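You operate a simulated robot arm through the tools that you are given. There is no shell and no other tool. Be economical: measure what you need, move in short steps, check, and stop when the job is done.

You are at the controls of a simulated robot arm. One attempt, no reset.

## Task
Push the blue folding plate shut.

The check looks at the end state, three seconds after you hand in, the way a careful person would. Anything else that was tipped, shoved, dropped, spilled or broken makes it a failure.

## Robot
A 6-joint arm with a two-finger parallel gripper, fixed in place. Base frame: the origin is at the foot of the arm, x ahead of it, y to its left, z up; the work surface is at about z = 0. Units: m, degrees, N and s.
With the tool pointing down near the work surface it reaches from about 0.14 to 0.58 m from the base axis. Its first joint turns from -66.0 to 66.0 degrees. Payload 2.1 kg.
Tool frame: the origin (TCP) lies between the finger pads and is the grasp point; the fingertips stand 0.03 m ahead of it; z points along the fingers, y is the line along which they close. Largest opening 0.094 m; finger width 0.028, thickness 0.01; the body of the gripper, 0.05 by 0.096 m, starts 0.055 m behind the TCP.
Orientation is that of the tool frame in the base frame, as a unit quaternion [x, y, z, w]. With the fingers straight down and closing along the base's y, the tool's x points along the base's -x, its y along +y and its z along -z.

## Interface
- The arm moves only by the tool drive_tool. Its argument "deltas" is a list of rows, each a list of 7 numbers: the shift along the tool's x, y, z in m, then the turn, a rotation vector about the tool's x, y, z in degrees, then the closure in counts, from 0 (fully open) to 255 (shut). In form: [[tx, ty, tz, ax, ay, az, grip], ...]. A call has 1 to 20 rows; each row is the pose to reach, as a shift and turn from the pose commanded when the call began, along the tool's axes at that moment. Rows are played at 5 a second. More than 0.05 m and 8.6 degrees between two rows, or a gripper value outside its range, and nothing of the call is played. A pose out of reach is approached as far as the arm can. The call stops where the force on the tool passes 40 N (or 10 N more than at its start, if that is more) or the arm is blocked; 0.2 s more then pass. The fingers move at their own pace (about 0.072 m/s each) and stop on an object; they squeeze with about 21 N. The grip force told is the motor's: it shows also when the fingers shut on nothing. Time passes only in rows, and 0.2 s behind the last, so rows that repeat a pose let the fingers close. It gives the time, the measured TCP pose, the force on the tool (base axes), the opening and the grip force at its end, in the units of the frame above (readings bear some noise).
- Cameras (640 x 400 px; columns grow to the right, rows downward): "scene" is fixed at [0.0668, -0.3843, 0.4952]; the picture's right is [0.56, -0.83, 0.00], its down [-0.41, -0.28, -0.87] and it looks along [0.72, 0.49, -0.50] (base axes); focal length 214 px, centre (320, 200). "wrist" rides on the gripper at [-0.037, 0, -0.058] in the tool frame; the picture's right is [0.00, -1.00, 0.00], its down [0.97, 0.00, -0.24] and it looks along [0.24, 0.00, 0.97] (tool axes); focal length 218 px, centre (320, 200).
- capture(camera): a new picture of that camera. It takes no simulated time.
- measure_at(camera, pixels): for up to 12 pixels [column, row] of the newest picture of that camera ("zoom" is the newest enlarged one), the place [x, y, z] in the base frame of the surface seen there, good to about 0.003 m, but the place of the scene camera against the robot may be out by one fixed shift of up to 0.012 m in any direction. It takes no simulated time.
- inspect(camera, box): a new picture of the part [left, top, right, bottom] of that camera's present view, enlarged. It takes no simulated time.
- sign_off(): hands the job in; it is judged then, once.

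Keep the steps short. Do not move on a guess: measure, check each grasp and each placing, and mend mistakes. In all there are 60 turns and 26 pictures (those below and enlarged ones count). Leave the gripper open and the arm clear of the work at the hand-in unless told otherwise, and finish with a single line.

The tools are called after "Request:" by a JSON object that holds its "op" and its "data". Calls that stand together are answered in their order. drive_tool: Moves the arm, as the interface text tells. Its arguments: {"type":"object","properties":{"deltas":{"type":"array"}},"required":["deltas"]} The other tools are called the same way: capture (camera) takes a picture; measure_at (camera, pixels) gives the place of the surface under pixels of a picture; inspect (camera, box) takes an enlarged picture of a part of a camera's view; sign_off () hands the job in.

At the start:

```text
t: 0.0
position: [0.3119, -0.165, 0.3912]
tcp_rot: [0.0, 1.0, 0.001, 0.001]
contact_force: [0.4, 0.1, -0.2]
opening: 0.0942
finger_force: 0.0
```

scene: 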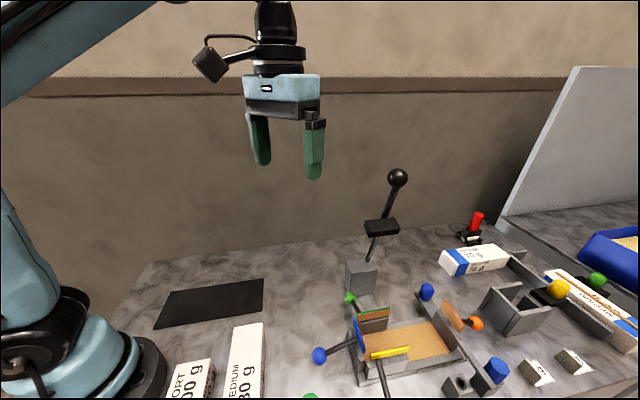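
wrist: 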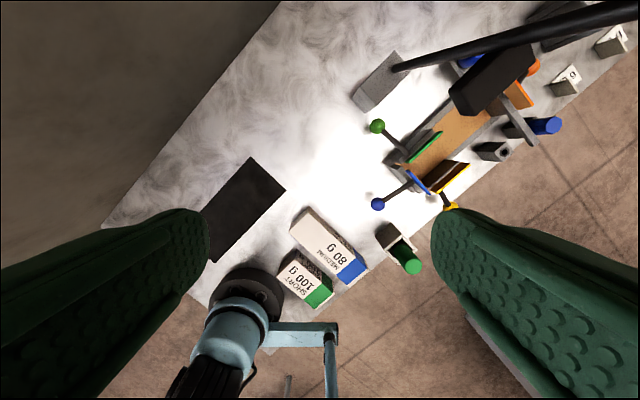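

I see a tray with coloured plates around column 400, row 340 of the scene view. I'll enlarge that area in both cameras.

Request:
{"op": "inspect", "data": {"camera": "scene", "box": [300, 270, 508, 400]}}

Request:
{"op": "inspect", "data": {"camera": "wrist", "box": [340, 40, 580, 220]}}

```text
3.08 times, centred on (404, 335) of scene
```

zoom: 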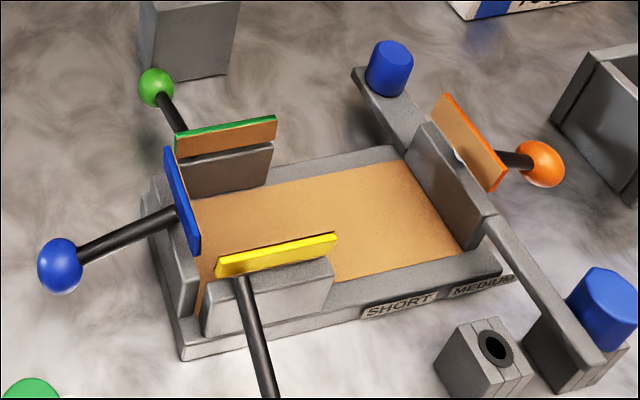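

```text
2.22 times, centred on (460, 130) of wrist
```

zoom: 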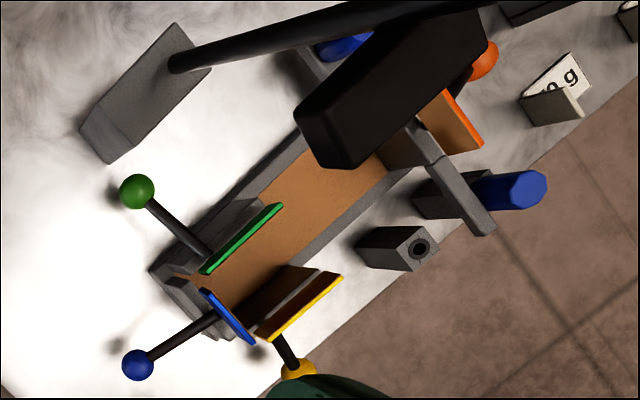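

The blue plate stands on the near short end of the tray, with its ball handle pointing outward. I'll take fresh pictures and measure the plate, the handle and the things close to it.

Request:
{"op": "inspect", "data": {"camera": "scene", "box": [300, 270, 508, 400]}}

Request:
{"op": "measure_at", "data": {"camera": "zoom", "pixels": [[60, 262], [100, 245], [160, 218], [168, 152], [197, 248], [182, 200], [178, 285], [157, 85], [225, 135], [275, 250], [262, 350], [330, 200]]}}

Request:
{"op": "measure_at", "data": {"camera": "scene", "pixels": [[397, 178], [381, 227], [372, 250], [362, 270], [310, 396], [428, 291], [245, 345], [318, 355]]}}

Request:
{"op": "measure_at", "data": {"camera": "wrist", "pixels": [[378, 204], [398, 190], [420, 182], [377, 126], [451, 206], [455, 182], [433, 145], [410, 262], [490, 80], [355, 265], [400, 67]]}}

```text
3.08 times, centred on (404, 335) of scene
```

zoom: 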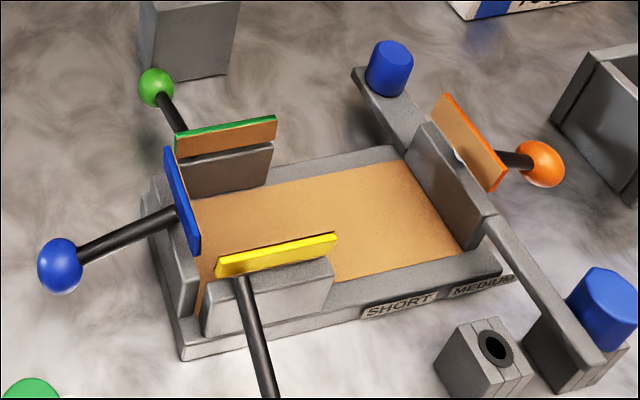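

```text
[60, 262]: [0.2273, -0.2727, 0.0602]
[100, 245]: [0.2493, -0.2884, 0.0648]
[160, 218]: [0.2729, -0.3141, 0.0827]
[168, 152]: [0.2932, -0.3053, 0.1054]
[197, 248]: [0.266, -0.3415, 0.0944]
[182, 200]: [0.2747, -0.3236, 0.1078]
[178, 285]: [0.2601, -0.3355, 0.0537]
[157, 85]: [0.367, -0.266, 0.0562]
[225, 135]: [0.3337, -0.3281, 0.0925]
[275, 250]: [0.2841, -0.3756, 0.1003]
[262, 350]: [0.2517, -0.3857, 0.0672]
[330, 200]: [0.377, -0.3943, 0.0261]
```

```text
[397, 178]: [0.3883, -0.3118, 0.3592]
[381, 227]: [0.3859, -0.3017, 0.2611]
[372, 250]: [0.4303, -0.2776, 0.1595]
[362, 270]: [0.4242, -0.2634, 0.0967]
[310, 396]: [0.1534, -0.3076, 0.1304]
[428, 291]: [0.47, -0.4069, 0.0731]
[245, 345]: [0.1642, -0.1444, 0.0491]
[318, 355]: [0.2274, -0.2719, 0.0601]
```

```text
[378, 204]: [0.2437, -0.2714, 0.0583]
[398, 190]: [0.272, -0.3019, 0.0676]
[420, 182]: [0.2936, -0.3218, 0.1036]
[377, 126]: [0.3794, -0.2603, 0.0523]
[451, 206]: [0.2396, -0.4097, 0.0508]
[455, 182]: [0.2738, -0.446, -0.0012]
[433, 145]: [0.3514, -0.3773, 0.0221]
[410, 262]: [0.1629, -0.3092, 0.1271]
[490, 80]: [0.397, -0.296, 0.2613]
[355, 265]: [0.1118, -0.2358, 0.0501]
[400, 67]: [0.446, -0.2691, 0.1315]
```

Comparing the two cameras, the scene camera reads about 0.01 m short in x. The blue plate leans outward with its ball low. I plan to grip the ball along the hinge direction and swing it up and over. First I'll measure the lever block, the edge directions and the neighbouring plates with the wrist camera.

Request:
{"op": "measure_at", "data": {"camera": "wrist", "pixels": [[452, 97], [467, 112], [527, 48], [535, 60], [450, 92], [412, 175], [428, 193], [409, 163], [441, 132], [430, 192], [468, 165], [405, 187]]}}

Request:
{"op": "measure_at", "data": {"camera": "zoom", "pixels": [[165, 150], [192, 250], [201, 246], [173, 148], [178, 142], [276, 118], [218, 268], [335, 237], [155, 195], [185, 310], [272, 150], [205, 320]]}}

```text
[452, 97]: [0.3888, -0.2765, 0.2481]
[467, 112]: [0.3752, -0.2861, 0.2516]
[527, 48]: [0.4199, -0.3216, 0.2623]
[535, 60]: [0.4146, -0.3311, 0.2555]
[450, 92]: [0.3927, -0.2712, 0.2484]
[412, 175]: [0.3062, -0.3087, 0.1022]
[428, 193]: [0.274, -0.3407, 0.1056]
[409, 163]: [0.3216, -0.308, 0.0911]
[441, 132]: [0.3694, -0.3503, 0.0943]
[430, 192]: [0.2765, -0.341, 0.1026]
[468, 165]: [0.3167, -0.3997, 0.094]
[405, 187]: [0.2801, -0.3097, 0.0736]
```

```text
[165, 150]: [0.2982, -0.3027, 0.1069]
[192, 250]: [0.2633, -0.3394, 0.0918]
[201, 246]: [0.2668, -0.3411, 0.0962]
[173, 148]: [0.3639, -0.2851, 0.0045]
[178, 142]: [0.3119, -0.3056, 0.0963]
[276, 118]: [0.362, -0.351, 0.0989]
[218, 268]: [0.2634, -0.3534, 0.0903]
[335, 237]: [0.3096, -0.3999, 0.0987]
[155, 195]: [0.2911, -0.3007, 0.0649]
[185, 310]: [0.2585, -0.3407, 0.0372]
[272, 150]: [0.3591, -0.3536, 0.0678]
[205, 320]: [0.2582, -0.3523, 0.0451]
```

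The tray axis runs along about (0.71, -0.71) and the hinge line along (0.71, 0.71). The lever block sits at about z 0.25, well off to one side. I'll move above the blue ball, turning 45 degrees so the fingers close along the hinge, and look from there.

Request:
{"op": "drive_tool", "data": {"deltas": [[0.0103, -0.0192, 0.0217, 0, 0, 7.5, 0], [0.0207, -0.0383, 0.0433, 0, 0, 15, 0], [0.031, -0.0575, 0.065, 0, 0, 22.5, 0], [0.0413, -0.0767, 0.0867, 0, 0, 30, 0], [0.0517, -0.0958, 0.108, 0, 0, 37.5, 0], [0.062, -0.115, 0.13, 0, 0, 45, 0], [0.062, -0.115, 0.13, 0, 0, 45, 0]]}}

Request:
{"op": "capture", "data": {"camera": "wrist"}}

```text
t: 1.6
position: [0.2505, -0.2805, 0.2586]
tcp_rot: [0.383, 0.924, 0.001, 0.0]
contact_force: [0.2, 0.1, -0.8]
opening: 0.0937
finger_force: 0.0
```

```text
20 pictures are left
```

wrist: 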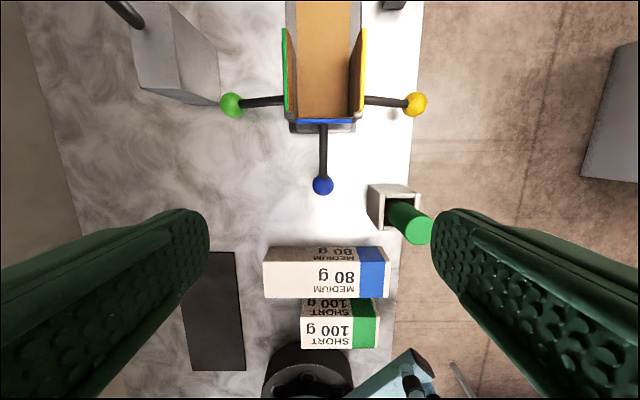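

The tool lines up with the tray, and the blue ball is at about (323, 186). I'll enlarge this area to measure the ball, rod and hinge.

Request:
{"op": "inspect", "data": {"camera": "wrist", "box": [256, 90, 416, 200]}}

Request:
{"op": "measure_at", "data": {"camera": "wrist", "pixels": [[323, 186], [323, 181], [323, 170], [323, 155], [323, 140], [323, 128], [323, 121], [300, 121], [350, 121], [305, 124], [305, 129], [412, 218]]}}

```text
3.64 times, centred on (336, 145) of wrist
```

zoom: 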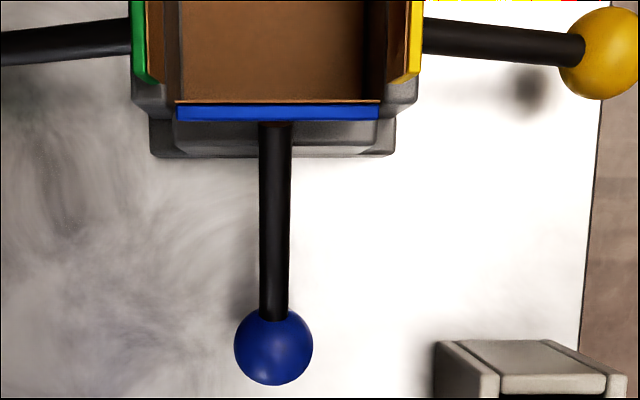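

```text
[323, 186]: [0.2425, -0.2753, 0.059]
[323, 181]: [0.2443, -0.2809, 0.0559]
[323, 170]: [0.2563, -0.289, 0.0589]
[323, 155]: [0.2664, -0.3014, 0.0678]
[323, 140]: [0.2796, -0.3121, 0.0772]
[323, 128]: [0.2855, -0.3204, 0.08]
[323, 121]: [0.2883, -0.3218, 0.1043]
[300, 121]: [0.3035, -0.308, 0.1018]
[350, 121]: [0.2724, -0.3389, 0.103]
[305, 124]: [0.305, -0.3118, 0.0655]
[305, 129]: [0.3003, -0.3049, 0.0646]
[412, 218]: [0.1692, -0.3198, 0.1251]
```

The ball's top is at z 0.059, and its rod slopes down and outward at about 27 degrees. To find the hinge, I'll measure just inside the plate's top edge.

Request:
{"op": "measure_at", "data": {"camera": "zoom", "pixels": [[280, 113], [280, 103], [280, 98], [280, 90], [280, 80], [280, 65], [280, 45], [280, 20], [300, 128], [300, 140], [330, 128], [330, 150]]}}

Request:
{"op": "measure_at", "data": {"camera": "scene", "pixels": [[362, 335], [364, 335], [366, 335], [368, 335], [371, 335], [375, 335], [358, 326], [360, 345], [359, 352], [356, 345]]}}

```text
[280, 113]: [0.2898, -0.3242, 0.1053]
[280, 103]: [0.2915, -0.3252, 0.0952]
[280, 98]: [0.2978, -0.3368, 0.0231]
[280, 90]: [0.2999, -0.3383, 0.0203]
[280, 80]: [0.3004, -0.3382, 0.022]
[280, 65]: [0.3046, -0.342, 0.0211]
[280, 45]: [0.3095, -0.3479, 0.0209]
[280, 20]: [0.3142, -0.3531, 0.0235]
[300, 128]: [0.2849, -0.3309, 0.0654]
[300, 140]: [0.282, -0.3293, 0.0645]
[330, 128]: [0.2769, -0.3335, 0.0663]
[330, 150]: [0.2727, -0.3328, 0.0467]
```

```text
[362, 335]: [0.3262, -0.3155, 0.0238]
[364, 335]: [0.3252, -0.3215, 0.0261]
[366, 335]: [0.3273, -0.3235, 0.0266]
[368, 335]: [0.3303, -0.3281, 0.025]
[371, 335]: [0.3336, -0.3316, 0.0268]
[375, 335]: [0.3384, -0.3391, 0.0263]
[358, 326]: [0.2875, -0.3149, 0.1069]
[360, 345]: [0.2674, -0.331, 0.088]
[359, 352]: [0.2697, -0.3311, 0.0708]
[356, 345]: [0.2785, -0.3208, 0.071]
```

The plate is close to upright. Its hinge is on top of the end wall at about a = 0.437, z = 0.067, where "a" is distance along the tray axis. The ball centre is at about a = 0.3675, z = 0.046. I'll part-close the gripper and go down over the ball, stopping short for a check.

Request:
{"op": "drive_tool", "data": {"deltas": [[0.003, -0.001, 0.03, 0, 0, 0, 92], [0.006, -0.002, 0.065, 0, 0, 0, 92], [0.008, -0.0023, 0.1, 0, 0, 0, 92], [0.008, -0.0023, 0.13, 0, 0, 0, 92], [0.008, -0.0023, 0.13, 0, 0, 0, 92]]}}

Request:
{"op": "capture", "data": {"camera": "wrist"}}

Request:
{"op": "measure_at", "data": {"camera": "wrist", "pixels": [[323, 200], [323, 190], [323, 210]]}}

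```text
t: 2.8
position: [0.2422, -0.2762, 0.13]
tcp_rot: [0.383, 0.924, 0.0, 0.0]
contact_force: [-0.7, -0.1, 0.0]
opening: 0.0601
finger_force: 0.0
```

```text
18 pictures are left
```

wrist: 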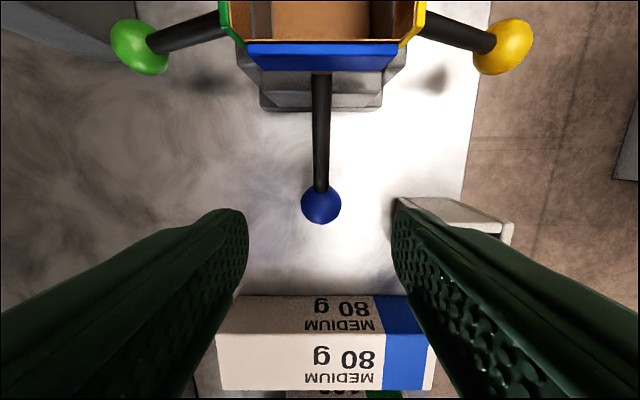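

```text
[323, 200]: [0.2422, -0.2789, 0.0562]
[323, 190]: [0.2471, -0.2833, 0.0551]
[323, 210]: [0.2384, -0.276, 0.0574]
```

The ball is centred between the fingers, but the grey holder of the green pin is near the right finger at about (400, 200). I'll measure it before going lower.

Request:
{"op": "measure_at", "data": {"camera": "wrist", "pixels": [[397, 199], [405, 200], [440, 200], [430, 208], [480, 225], [396, 205], [240, 300], [320, 300], [320, 345]]}}

```text
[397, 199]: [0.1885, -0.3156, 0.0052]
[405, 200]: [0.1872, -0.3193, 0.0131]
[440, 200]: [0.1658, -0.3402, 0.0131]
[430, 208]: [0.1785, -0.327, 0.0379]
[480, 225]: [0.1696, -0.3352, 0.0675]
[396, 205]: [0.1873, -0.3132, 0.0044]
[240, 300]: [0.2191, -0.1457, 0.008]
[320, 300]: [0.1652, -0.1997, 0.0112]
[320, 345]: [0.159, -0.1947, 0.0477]
```

The holder is 0.026 m clear of the finger and the weight box is farther off. I'll go down so the ball sits about 13 mm beyond the TCP, then close gently on it.

Request:
{"op": "drive_tool", "data": {"deltas": [[0.002, -0.001, 0.025, 0, 0, 0, 92], [0.003, -0.001, 0.05, 0, 0, 0, 92], [0.003, -0.001, 0.072, 0, 0, 0, 92], [0.003, -0.001, 0.072, 0, 0, 0, 130], [0.003, -0.001, 0.072, 0, 0, 0, 170], [0.003, -0.001, 0.072, 0, 0, 0, 210], [0.003, -0.001, 0.072, 0, 0, 0, 210]]}}

Request:
{"op": "capture", "data": {"camera": "wrist"}}

```text
t: 4.4
position: [0.2395, -0.2742, 0.0572]
tcp_rot: [0.382, 0.924, 0.001, 0.001]
contact_force: [11.5, 8.8, -9.7]
opening: 0.0268
finger_force: 44.9
```

```text
17 pictures are left
```

wrist: 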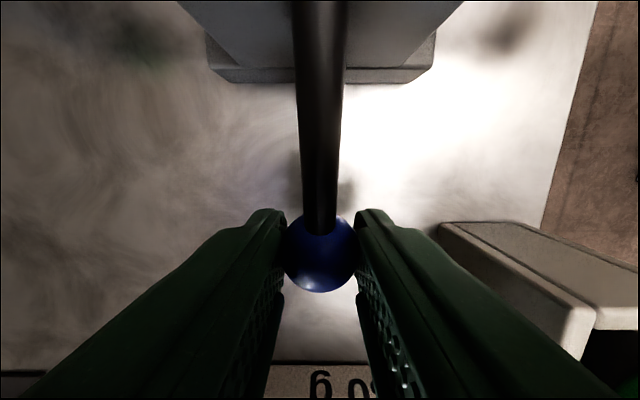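

The ball is held, with a 0.027 m opening. I'll ease a small side load and swing the ball along the first 30 degrees of the arc around the hinge, watching the force.

Request:
{"op": "drive_tool", "data": {"deltas": [[0, 0.0012, 0, 0, 0, 0, 210], [0.0016, 0.0012, -0.0064, 0, 0, 0, 210], [0.0026, 0.0012, -0.0129, 0, 0, 0, 210], [0.0031, 0.0012, -0.0195, 0, 0, 0, 210], [0.003, 0.0012, -0.0261, 0, 0, 0, 210], [0.0023, 0.0012, -0.0326, 0, 0, 0, 210], [0.001, 0.0012, -0.0391, 0, 0, 0, 210]]}}

Request:
{"op": "capture", "data": {"camera": "wrist"}}

Request:
{"op": "capture", "data": {"camera": "scene"}}

```text
t: 6.0
position: [0.238, -0.273, 0.0972]
tcp_rot: [0.384, 0.923, -0.001, -0.004]
contact_force: [-25.7, 1.0, -14.1]
opening: 0.027
finger_force: 45.1
```

```text
16 pictures are left
```

wrist: 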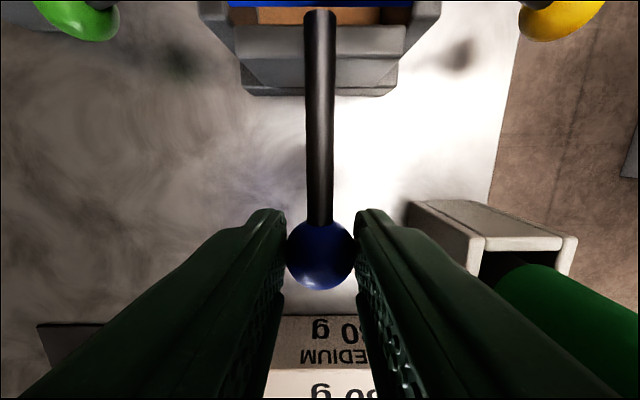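

```text
15 pictures are left
```

scene: 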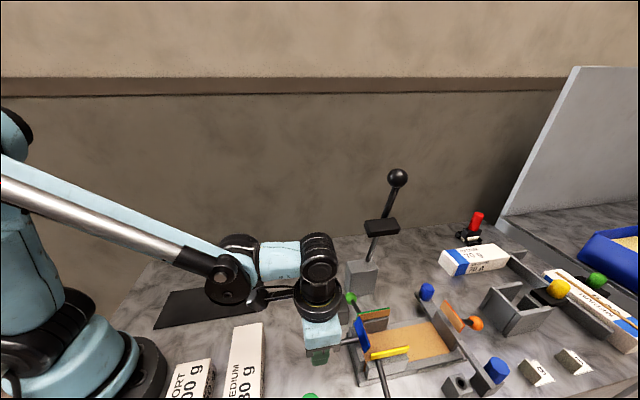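

The plate is turning inward (the blue edge moved in), and nothing else has been touched. The reaction shows about 1 mm of strain, so I'll ease off sideways and outward and continue the arc to about 45 degrees.

Request:
{"op": "drive_tool", "data": {"deltas": [[0.0008, -0.0006, 0, 0, 0, 0, 210], [-0.001, -0.0006, -0.0064, 0, 0, 0, 210], [-0.0034, -0.0006, -0.0125, 0, 0, 0, 210], [-0.0062, -0.0006, -0.0184, 0, 0, 0, 210], [-0.0096, -0.0006, -0.0241, 0, 0, 0, 210], [-0.0135, -0.0006, -0.0294, 0, 0, 0, 210], [-0.0178, -0.0006, -0.0344, 0, 0, 0, 210]]}}

Request:
{"op": "capture", "data": {"camera": "wrist"}}

```text
t: 7.6
position: [0.2562, -0.2904, 0.1323]
tcp_rot: [0.382, 0.924, -0.007, 0.008]
contact_force: [19.3, -43.9, -15.9]
opening: 0.017
finger_force: 37.8
```

```text
14 pictures are left
```

wrist: 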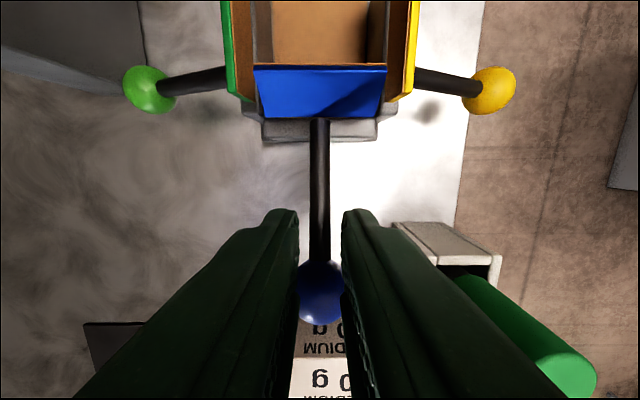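

The ball slipped towards the outer edge of the pads (opening down to 0.017), so my arc was off. I'll measure the ball, rod and plate in this picture before moving again.

Request:
{"op": "measure_at", "data": {"camera": "wrist", "pixels": [[320, 280], [320, 292], [320, 310], [320, 250], [320, 220], [320, 190], [320, 160], [320, 130], [320, 115], [320, 95], [320, 72], [320, 66]]}}

```text
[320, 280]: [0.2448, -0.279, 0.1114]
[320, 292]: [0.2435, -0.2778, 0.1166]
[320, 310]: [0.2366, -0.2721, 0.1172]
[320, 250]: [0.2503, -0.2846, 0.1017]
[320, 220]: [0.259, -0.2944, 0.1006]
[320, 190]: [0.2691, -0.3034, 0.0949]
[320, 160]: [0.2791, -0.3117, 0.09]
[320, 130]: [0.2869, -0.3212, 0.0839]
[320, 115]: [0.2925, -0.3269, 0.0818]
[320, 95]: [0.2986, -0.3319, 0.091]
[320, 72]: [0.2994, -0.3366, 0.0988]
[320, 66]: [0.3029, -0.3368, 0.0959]
```

From these points the hinge is higher than I assumed, at about a = 0.436, z = 0.078, with a ball radius of about 0.078. The plate now leans 35 degrees inward. I'll open the fingers a little, then check whether the plate stays.

Request:
{"op": "drive_tool", "data": {"deltas": [[0, 0, 0, 0, 0, 0, 180], [0, 0, 0, 0, 0, 0, 140], [0, 0, 0, 0, 0, 0, 130], [0, 0, 0, 0, 0, 0, 130]]}}

Request:
{"op": "capture", "data": {"camera": "wrist"}}

Request:
{"op": "measure_at", "data": {"camera": "wrist", "pixels": [[320, 280], [320, 292], [320, 300], [320, 250], [320, 220], [320, 190], [320, 160], [320, 130], [320, 115], [320, 95], [320, 72]]}}

```text
t: 8.6
position: [0.2513, -0.2865, 0.1321]
tcp_rot: [0.383, 0.924, 0.001, 0.001]
contact_force: [-0.3, 0.7, 0.1]
opening: 0.0465
finger_force: 0.0
```

```text
13 pictures are left
```

wrist: 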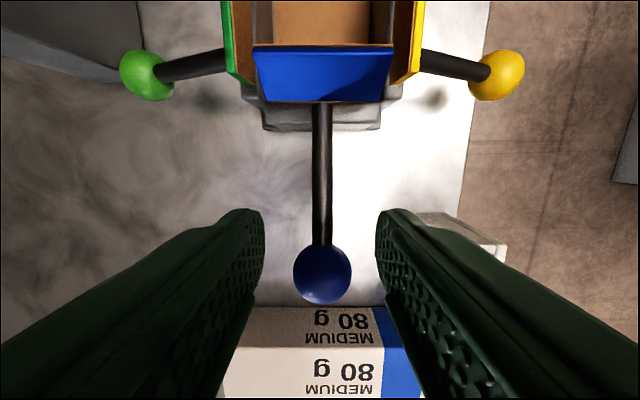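

```text
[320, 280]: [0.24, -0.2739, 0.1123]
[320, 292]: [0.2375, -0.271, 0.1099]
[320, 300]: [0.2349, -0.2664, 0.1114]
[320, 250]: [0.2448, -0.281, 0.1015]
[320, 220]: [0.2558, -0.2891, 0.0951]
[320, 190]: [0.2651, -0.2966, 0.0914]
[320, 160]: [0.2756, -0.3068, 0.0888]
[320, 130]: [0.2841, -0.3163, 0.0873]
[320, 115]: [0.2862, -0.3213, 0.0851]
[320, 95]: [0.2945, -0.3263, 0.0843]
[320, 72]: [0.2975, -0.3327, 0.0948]
```

The plate stays where it is (friction). The ball centre is now at about a = 0.358, z = 0.101. I'll move so the ball is centred on the pads and close again.

Request:
{"op": "drive_tool", "data": {"deltas": [[0.012, 0, 0, 0, 0, 0, 130], [0.0223, 0, 0.008, 0, 0, 0, 130], [0.0223, 0, 0.021, 0, 0, 0, 130], [0.0223, 0, 0.021, 0, 0, 0, 170], [0.0223, 0, 0.021, 0, 0, 0, 210], [0.0223, 0, 0.021, 0, 0, 0, 210]]}}

Request:
{"op": "capture", "data": {"camera": "wrist"}}

```text
t: 10.0
position: [0.2354, -0.2695, 0.1108]
tcp_rot: [0.384, 0.923, -0.003, 0.0]
contact_force: [-12.1, -14.4, -3.9]
opening: 0.027
finger_force: 45.0
```

```text
12 pictures are left
```

wrist: 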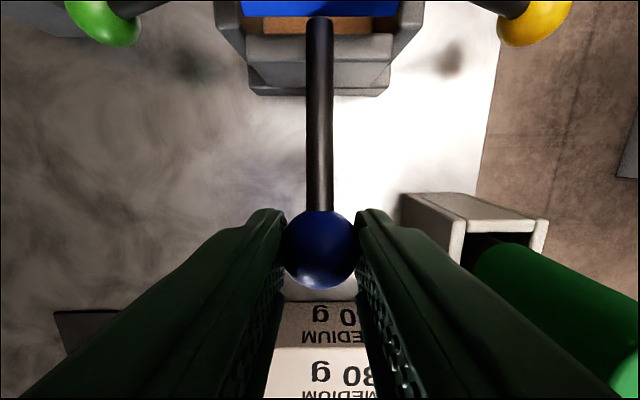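

It is gripped with a 0.027 m opening, and a small side load shows again. I'll swing about 24 degrees on the corrected arc, then check.

Request:
{"op": "drive_tool", "data": {"deltas": [[0, -0.0007, 0, 0, 0, 0, 210], [-0.0012, -0.0007, -0.0037, 0, 0, 0, 210], [-0.0026, -0.0007, -0.0074, 0, 0, 0, 210], [-0.0043, -0.0007, -0.0113, 0, 0, 0, 210], [-0.0062, -0.0007, -0.0151, 0, 0, 0, 210], [-0.0083, -0.0007, -0.0188, 0, 0, 0, 210], [-0.0105, -0.0007, -0.0223, 0, 0, 0, 210], [-0.013, -0.0007, -0.0257, 0, 0, 0, 210], [-0.0156, -0.0007, -0.029, 0, 0, 0, 210]]}}

Request:
{"op": "capture", "data": {"camera": "wrist"}}

Request:
{"op": "measure_at", "data": {"camera": "wrist", "pixels": [[320, 230], [320, 245], [320, 260], [320, 190], [320, 160], [320, 130], [320, 110], [320, 90], [320, 70], [320, 50]]}}

```text
t: 12.0
position: [0.2458, -0.281, 0.1401]
tcp_rot: [0.382, 0.924, -0.001, -0.004]
contact_force: [-26.8, -2.2, -6.5]
opening: 0.0268
finger_force: 44.5
```

```text
11 pictures are left
```

wrist: 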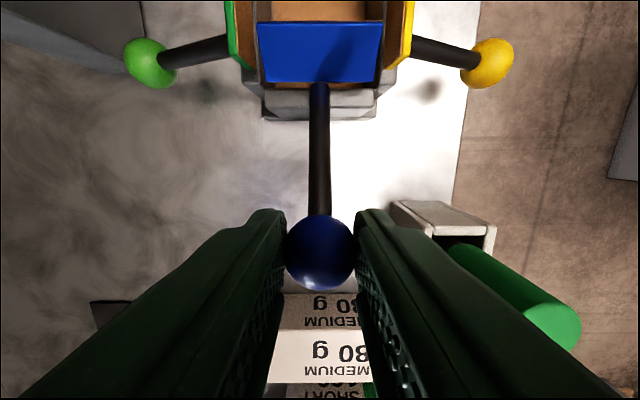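

```text
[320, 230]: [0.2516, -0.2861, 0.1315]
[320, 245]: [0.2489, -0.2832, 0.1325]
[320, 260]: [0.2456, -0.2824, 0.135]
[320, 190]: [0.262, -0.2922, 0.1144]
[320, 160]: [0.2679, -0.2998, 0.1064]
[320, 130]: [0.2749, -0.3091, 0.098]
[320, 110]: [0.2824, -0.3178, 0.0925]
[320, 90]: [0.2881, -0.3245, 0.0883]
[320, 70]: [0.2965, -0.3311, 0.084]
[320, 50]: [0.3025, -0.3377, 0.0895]
```

It turned well and the grip is intact. The rod is now at 32 degrees. I'll measure the plate face for its exact tilt.

Request:
{"op": "measure_at", "data": {"camera": "wrist", "pixels": [[280, 80], [280, 70], [280, 60], [280, 50], [280, 40], [280, 30], [280, 25], [360, 78], [360, 60], [360, 40], [360, 28], [300, 86]]}}

```text
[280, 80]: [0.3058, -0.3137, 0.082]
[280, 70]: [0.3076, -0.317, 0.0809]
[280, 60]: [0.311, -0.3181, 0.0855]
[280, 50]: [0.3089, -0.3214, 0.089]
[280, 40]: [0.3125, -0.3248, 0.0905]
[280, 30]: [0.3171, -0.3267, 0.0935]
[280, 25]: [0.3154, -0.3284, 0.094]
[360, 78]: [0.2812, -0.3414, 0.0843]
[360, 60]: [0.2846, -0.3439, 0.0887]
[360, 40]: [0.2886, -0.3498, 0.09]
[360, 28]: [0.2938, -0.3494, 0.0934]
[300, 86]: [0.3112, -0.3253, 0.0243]
```

The plate is about 35 degrees from flat, pivoting near its lower edge at about a = 0.438, z = 0.08. I'll continue the arc by another 25 degrees, easing the radial and side loads slightly.

Request:
{"op": "drive_tool", "data": {"deltas": [[0.001, -0.001, -0.0006, 0, 0, 0, 210], [-0.0031, -0.001, -0.0055, 0, 0, 0, 210], [-0.0071, -0.001, -0.0096, 0, 0, 0, 210], [-0.0114, -0.001, -0.0135, 0, 0, 0, 210], [-0.0159, -0.001, -0.017, 0, 0, 0, 210], [-0.0207, -0.001, -0.0203, 0, 0, 0, 210], [-0.0257, -0.001, -0.0232, 0, 0, 0, 210]]}}

Request:
{"op": "capture", "data": {"camera": "wrist"}}

Request:
{"op": "measure_at", "data": {"camera": "wrist", "pixels": [[320, 245], [320, 190], [320, 150], [320, 130], [280, 110], [280, 100], [280, 90], [280, 80], [280, 70], [280, 60], [280, 50], [280, 40]]}}

```text
t: 13.6
position: [0.2623, -0.2997, 0.1648]
tcp_rot: [0.382, 0.924, 0.001, -0.003]
contact_force: [-19.4, 5.7, -0.3]
opening: 0.0272
finger_force: 44.8
```

```text
10 pictures are left
```

wrist: 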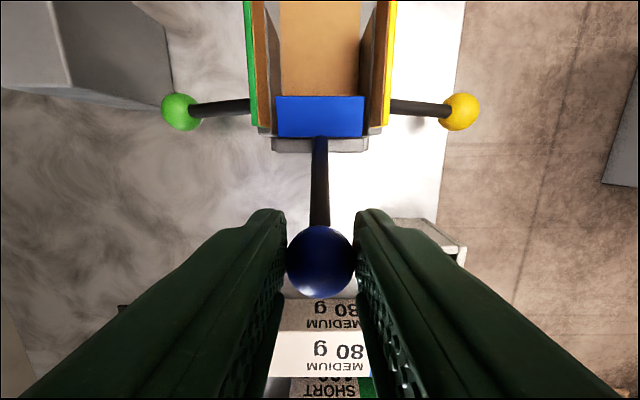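

```text
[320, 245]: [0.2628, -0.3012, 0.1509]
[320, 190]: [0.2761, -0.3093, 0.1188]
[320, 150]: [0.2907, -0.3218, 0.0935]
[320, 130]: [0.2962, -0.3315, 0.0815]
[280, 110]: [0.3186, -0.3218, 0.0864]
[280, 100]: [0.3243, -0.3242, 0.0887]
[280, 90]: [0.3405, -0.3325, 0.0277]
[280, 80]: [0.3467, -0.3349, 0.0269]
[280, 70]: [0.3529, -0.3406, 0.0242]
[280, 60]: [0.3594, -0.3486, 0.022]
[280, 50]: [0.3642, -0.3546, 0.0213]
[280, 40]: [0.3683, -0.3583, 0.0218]
```

The plate is about 20 degrees from flat. I'll continue the swing, watching for the stop.

Request:
{"op": "drive_tool", "data": {"deltas": [[-0.0026, 0, -0.0019, 0, 0, 0, 210], [-0.0052, 0, -0.0032, 0, 0, 0, 210], [-0.0079, 0, -0.0043, 0, 0, 0, 210], [-0.0105, 0, -0.0054, 0, 0, 0, 210], [-0.0133, 0, -0.0063, 0, 0, 0, 210], [-0.016, 0, -0.0071, 0, 0, 0, 210], [-0.0188, 0, -0.0078, 0, 0, 0, 210], [-0.0216, 0, -0.0085, 0, 0, 0, 210]]}}

Request:
{"op": "capture", "data": {"camera": "wrist"}}

Request:
{"op": "measure_at", "data": {"camera": "wrist", "pixels": [[320, 245], [320, 190], [320, 170], [280, 155], [280, 145], [280, 140], [280, 130], [280, 120], [280, 110], [280, 105], [280, 100]]}}

```text
t: 15.4
position: [0.2793, -0.3142, 0.1718]
tcp_rot: [0.383, 0.924, 0.001, -0.004]
contact_force: [-15.7, 11.0, 5.2]
opening: 0.0269
finger_force: 45.4
```

```text
9 pictures are left
```

wrist: 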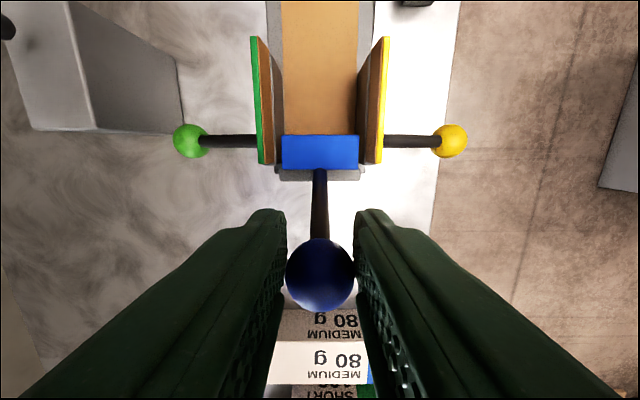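

```text
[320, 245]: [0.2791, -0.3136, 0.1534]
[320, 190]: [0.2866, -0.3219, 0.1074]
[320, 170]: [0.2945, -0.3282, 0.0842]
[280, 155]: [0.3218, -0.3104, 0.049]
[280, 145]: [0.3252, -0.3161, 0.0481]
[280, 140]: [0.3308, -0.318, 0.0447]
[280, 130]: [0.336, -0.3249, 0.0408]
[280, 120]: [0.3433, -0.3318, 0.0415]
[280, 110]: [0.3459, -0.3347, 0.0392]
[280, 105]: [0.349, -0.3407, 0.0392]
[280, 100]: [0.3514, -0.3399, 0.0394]
```

The plate is nearly flat and the ball has slid slightly outward in the pads. I'll measure the plate between columns 290 and 350.

Request:
{"op": "measure_at", "data": {"camera": "wrist", "pixels": [[295, 166], [295, 160], [295, 150], [295, 142], [295, 138], [345, 166], [345, 150], [345, 139], [295, 130], [320, 275], [320, 265], [320, 285]]}}

```text
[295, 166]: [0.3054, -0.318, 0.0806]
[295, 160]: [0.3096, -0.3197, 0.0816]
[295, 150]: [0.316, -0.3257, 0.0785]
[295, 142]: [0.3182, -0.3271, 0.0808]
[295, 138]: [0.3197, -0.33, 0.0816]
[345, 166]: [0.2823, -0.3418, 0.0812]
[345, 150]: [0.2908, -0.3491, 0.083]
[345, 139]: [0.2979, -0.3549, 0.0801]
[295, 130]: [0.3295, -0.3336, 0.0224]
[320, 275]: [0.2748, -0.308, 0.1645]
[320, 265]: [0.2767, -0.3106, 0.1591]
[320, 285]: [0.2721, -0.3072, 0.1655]
```

The plate reads flat, about z = 0.081 from hinge to edge. I'll push a few millimetres more to feel for the stop.

Request:
{"op": "drive_tool", "data": {"deltas": [[-0.002, 0, -0.0003, 0, 0, 0, 210], [-0.004, 0, -0.0006, 0, 0, 0, 210], [-0.006, 0, -0.0009, 0, 0, 0, 210]]}}

Request:
{"op": "inspect", "data": {"camera": "wrist", "box": [240, 60, 400, 310]}}

```text
t: 16.2
position: [0.2822, -0.3185, 0.1729]
tcp_rot: [0.382, 0.924, 0.002, -0.004]
contact_force: [-13.3, 17.2, 4.2]
opening: 0.027
finger_force: 45.6
```

```text
1.60 times, centred on (320, 185) of wrist
```

zoom: 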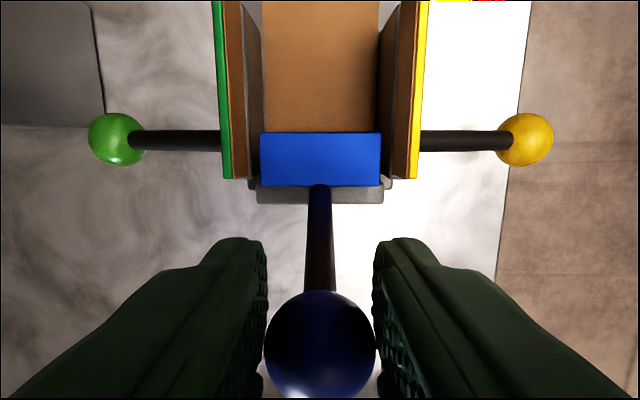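

Request:
{"op": "measure_at", "data": {"camera": "zoom", "pixels": [[280, 182], [280, 172], [280, 162], [280, 150], [280, 142], [280, 136], [360, 182], [360, 160], [360, 137], [320, 345], [318, 260], [318, 200]]}}

```text
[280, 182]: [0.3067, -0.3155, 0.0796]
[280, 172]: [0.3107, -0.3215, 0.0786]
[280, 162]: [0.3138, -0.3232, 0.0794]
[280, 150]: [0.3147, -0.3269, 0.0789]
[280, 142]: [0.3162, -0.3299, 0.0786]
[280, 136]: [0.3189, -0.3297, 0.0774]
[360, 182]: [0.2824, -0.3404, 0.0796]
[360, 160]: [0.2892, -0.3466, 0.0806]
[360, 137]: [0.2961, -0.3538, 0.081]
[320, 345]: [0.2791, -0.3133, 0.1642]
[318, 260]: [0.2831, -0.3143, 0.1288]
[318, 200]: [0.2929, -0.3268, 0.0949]
```

Still flat within 2 degrees and no clear stop yet. I'll push another few millimetres.

Request:
{"op": "drive_tool", "data": {"deltas": [[-0.0025, 0, -0.0002, 0, 0, 0, 210], [-0.005, 0, -0.0004, 0, 0, 0, 210], [-0.0075, 0, -0.0006, 0, 0, 0, 210], [-0.0075, 0, -0.0006, 0, 0, 0, 210]]}}

Request:
{"op": "inspect", "data": {"camera": "wrist", "box": [240, 60, 400, 310]}}

Request:
{"op": "measure_at", "data": {"camera": "zoom", "pixels": [[280, 198], [280, 192], [280, 182], [280, 172], [280, 162], [280, 155], [280, 150], [360, 195], [360, 172], [360, 155], [318, 270], [318, 210]]}}

```text
t: 17.2
position: [0.2886, -0.3247, 0.1731]
tcp_rot: [0.383, 0.924, 0.0, -0.001]
contact_force: [-0.8, -0.6, 0.6]
opening: 0.0167
finger_force: 0.0
```

```text
1.60 times, centred on (320, 185) of wrist
```

zoom: 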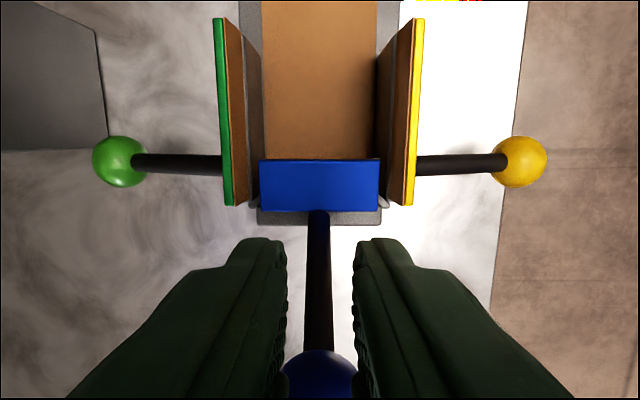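

```text
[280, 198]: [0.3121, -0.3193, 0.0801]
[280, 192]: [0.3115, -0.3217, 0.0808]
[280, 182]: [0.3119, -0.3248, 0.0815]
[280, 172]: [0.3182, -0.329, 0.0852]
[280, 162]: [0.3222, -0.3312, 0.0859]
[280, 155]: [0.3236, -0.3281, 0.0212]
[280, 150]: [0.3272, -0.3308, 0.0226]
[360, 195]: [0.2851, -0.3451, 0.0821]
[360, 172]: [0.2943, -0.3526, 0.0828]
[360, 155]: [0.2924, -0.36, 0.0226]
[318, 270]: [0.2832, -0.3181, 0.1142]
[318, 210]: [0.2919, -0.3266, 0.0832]
```

At the stop the ball popped out of the pads and the plate kicked back about 10 degrees. From here a straight push on the ball's outer side is better. I'll lift clear, move to the outer side and close the fingers.

Request:
{"op": "drive_tool", "data": {"deltas": [[0, 0, -0.022, 0, 0, 0, 190], [0, 0, -0.047, 0, 0, 0, 190], [0.025, 0, -0.047, 0, 0, 0, 220], [0.052, 0, -0.047, 0, 0, 0, 255], [0.057, 0, -0.047, 0, 0, 0, 255], [0.057, 0, -0.047, 0, 0, 0, 255]]}}

Request:
{"op": "capture", "data": {"camera": "wrist"}}

```text
t: 18.6
position: [0.2482, -0.2842, 0.2202]
tcp_rot: [0.382, 0.924, 0.0, 0.001]
contact_force: [0.4, -0.1, 0.0]
opening: 0.0001
finger_force: 20.7
```

```text
6 pictures are left
```

wrist: 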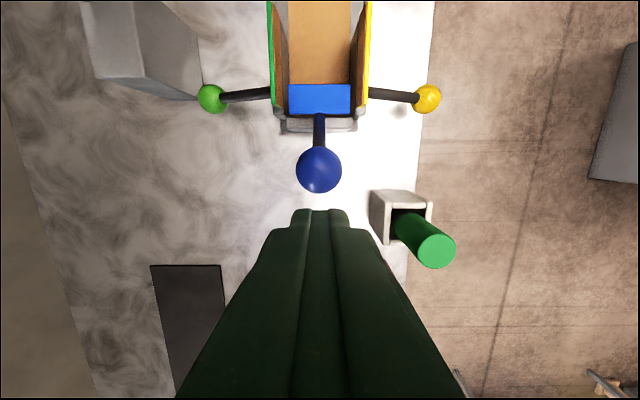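

Request:
{"op": "measure_at", "data": {"camera": "wrist", "pixels": [[319, 170], [319, 185], [319, 158], [319, 192], [300, 105], [300, 95], [300, 88], [340, 105], [340, 88], [320, 120], [320, 140]]}}

```text
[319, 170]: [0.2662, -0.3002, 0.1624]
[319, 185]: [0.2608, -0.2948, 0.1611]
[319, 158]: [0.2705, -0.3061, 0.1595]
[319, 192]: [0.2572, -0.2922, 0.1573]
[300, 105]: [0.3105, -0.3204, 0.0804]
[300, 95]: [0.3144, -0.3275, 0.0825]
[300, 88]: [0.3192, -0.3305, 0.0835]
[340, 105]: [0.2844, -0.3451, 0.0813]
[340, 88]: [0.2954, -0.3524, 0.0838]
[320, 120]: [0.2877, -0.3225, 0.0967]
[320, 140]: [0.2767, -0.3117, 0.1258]
```

The ball centre is at about a = 0.399, z = 0.150, and the plate is about 11 degrees from flat. I'll back off a little more, go down on the outer side of the ball, then push it inward until it resists.

Request:
{"op": "drive_tool", "data": {"deltas": [[0.01, 0.001, 0, 0, 0, 0, 255], [0.01, 0.001, 0.03, 0, 0, 0, 255], [0.01, 0.001, 0.055, 0, 0, 0, 255], [0.005, 0.001, 0.055, 0, 0, 0, 255], [0.002, 0.001, 0.055, 0, 0, 0, 255], [-0.001, 0.001, 0.055, 0, 0, 0, 255], [-0.004, 0.001, 0.055, 0, 0, 0, 255], [-0.007, 0.001, 0.055, 0, 0, 0, 255], [-0.01, 0.001, 0.055, 0, 0, 0, 255]]}}

```text
t: 20.6
position: [0.2537, -0.2889, 0.1653]
tcp_rot: [0.384, 0.923, 0.003, -0.008]
contact_force: [-4.7, 5.5, -1.5]
opening: 0.0004
finger_force: 20.3
stopped in row 9: the force on the tool passed its limit (the readings are from after the stop); the commanded pose is now the measured one
```

The push stopped on force at a = 0.384. I'll look at the plate now.

Request:
{"op": "inspect", "data": {"camera": "wrist", "box": [240, 20, 400, 220]}}

```text
2.00 times, centred on (320, 120) of wrist
```

zoom: 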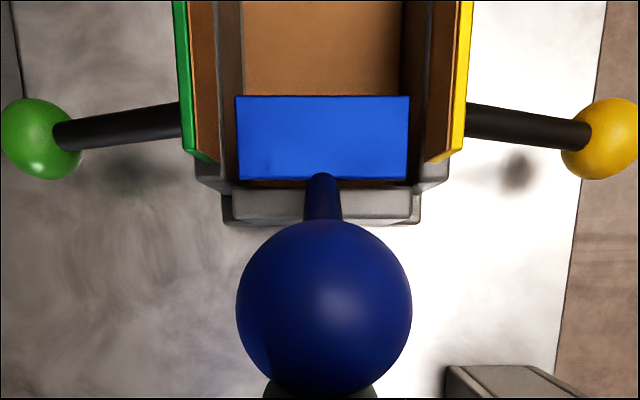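

Request:
{"op": "measure_at", "data": {"camera": "zoom", "pixels": [[260, 176], [260, 160], [260, 140], [260, 120], [260, 100], [385, 176], [385, 150], [385, 125], [385, 100], [322, 310], [320, 184]]}}

```text
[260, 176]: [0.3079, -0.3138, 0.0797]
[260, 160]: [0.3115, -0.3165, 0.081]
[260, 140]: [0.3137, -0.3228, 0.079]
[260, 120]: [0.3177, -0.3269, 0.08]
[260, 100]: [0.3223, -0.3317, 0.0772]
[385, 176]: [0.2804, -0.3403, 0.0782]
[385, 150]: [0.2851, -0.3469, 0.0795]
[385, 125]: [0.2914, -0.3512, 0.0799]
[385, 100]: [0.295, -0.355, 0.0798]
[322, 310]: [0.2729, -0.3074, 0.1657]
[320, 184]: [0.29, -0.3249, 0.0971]
```

The plate is flat, with z at 0.078–0.080 throughout. I'll press once more in 1 mm steps to confirm it is hard against its stop.

Request:
{"op": "drive_tool", "data": {"deltas": [[-0.001, 0, 0, 0, 0, 0, 255], [-0.002, 0, 0, 0, 0, 0, 255], [-0.003, 0, 0, 0, 0, 0, 255], [-0.004, 0, 0, 0, 0, 0, 255], [-0.005, 0, 0, 0, 0, 0, 255], [-0.006, 0, 0, 0, 0, 0, 255]]}}

```text
t: 21.6
position: [0.2528, -0.2887, 0.1647]
tcp_rot: [0.383, 0.924, 0.005, -0.014]
contact_force: [-4.5, 6.5, -0.3]
opening: 0.0001
finger_force: 21.3
stopped in row 4: the force on the tool passed its limit (the readings are from after the stop); the commanded pose is now the measured one
```

It doesn't move any further, so it is at its stop. I'll back off outward slowly, lift clear, open the gripper and look.

Request:
{"op": "drive_tool", "data": {"deltas": [[0.003, 0, 0, 0, 0, 0, 255], [0.012, 0, 0, 0, 0, 0, 255], [0.02, 0, -0.02, 0, 0, 0, 255], [0.02, 0, -0.06, 0, 0, 0, 200], [0.02, 0, -0.1, 0, 0, 0, 100], [0.02, 0, -0.13, 0, 0, 0, 0], [0.02, 0, -0.13, 0, 0, 0, 0], [0.02, 0, -0.13, 0, 0, 0, 0], [0.02, 0, -0.13, 0, 0, 0, 0]]}}

Request:
{"op": "inspect", "data": {"camera": "wrist", "box": [240, 20, 400, 220]}}

Request:
{"op": "capture", "data": {"camera": "scene"}}

```text
t: 23.6
position: [0.2429, -0.2757, 0.2947]
tcp_rot: [0.384, 0.923, 0.005, -0.014]
contact_force: [0.4, -0.4, -0.1]
opening: 0.0939
finger_force: 0.1
```

```text
2.00 times, centred on (320, 120) of wrist
```

zoom: 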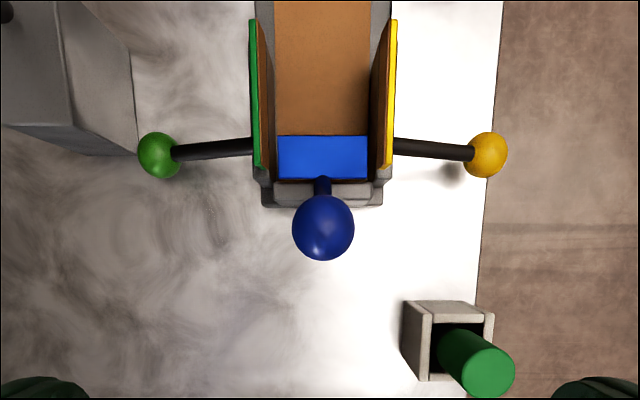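

```text
3 pictures are left
```

scene: 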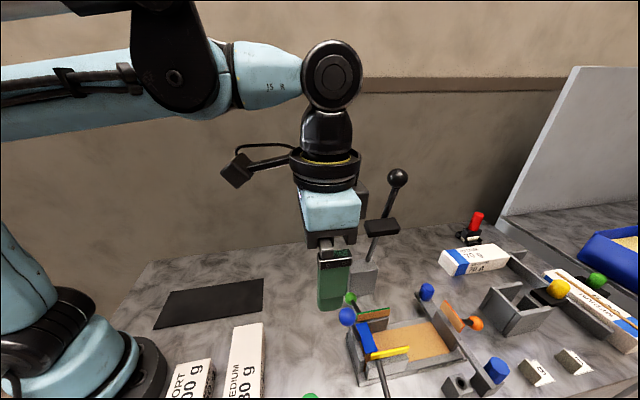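

Request:
{"op": "measure_at", "data": {"camera": "zoom", "pixels": [[290, 175], [290, 165], [290, 155], [290, 145], [290, 138], [355, 175], [355, 165], [355, 155], [355, 145], [355, 138], [323, 228]]}}

```text
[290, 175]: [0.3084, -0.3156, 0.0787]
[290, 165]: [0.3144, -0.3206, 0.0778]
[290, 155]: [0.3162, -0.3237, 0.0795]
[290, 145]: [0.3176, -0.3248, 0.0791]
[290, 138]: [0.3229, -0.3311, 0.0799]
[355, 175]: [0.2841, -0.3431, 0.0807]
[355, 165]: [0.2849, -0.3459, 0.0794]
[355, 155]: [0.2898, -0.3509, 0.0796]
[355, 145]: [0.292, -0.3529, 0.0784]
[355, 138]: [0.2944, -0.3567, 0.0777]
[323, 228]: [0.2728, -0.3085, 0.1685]
```

The plate stays flat with nothing touching it (z 0.078–0.080 across). Nothing else has moved, and the gripper is open and clear, so I'm handing in.

Request:
{"op": "sign_off", "data": {}}

```text
The job is handed in.
```

The blue folding plate is pushed shut against its stop and stays flat; nothing else in view moved, and the arm is clear with the gripper open.
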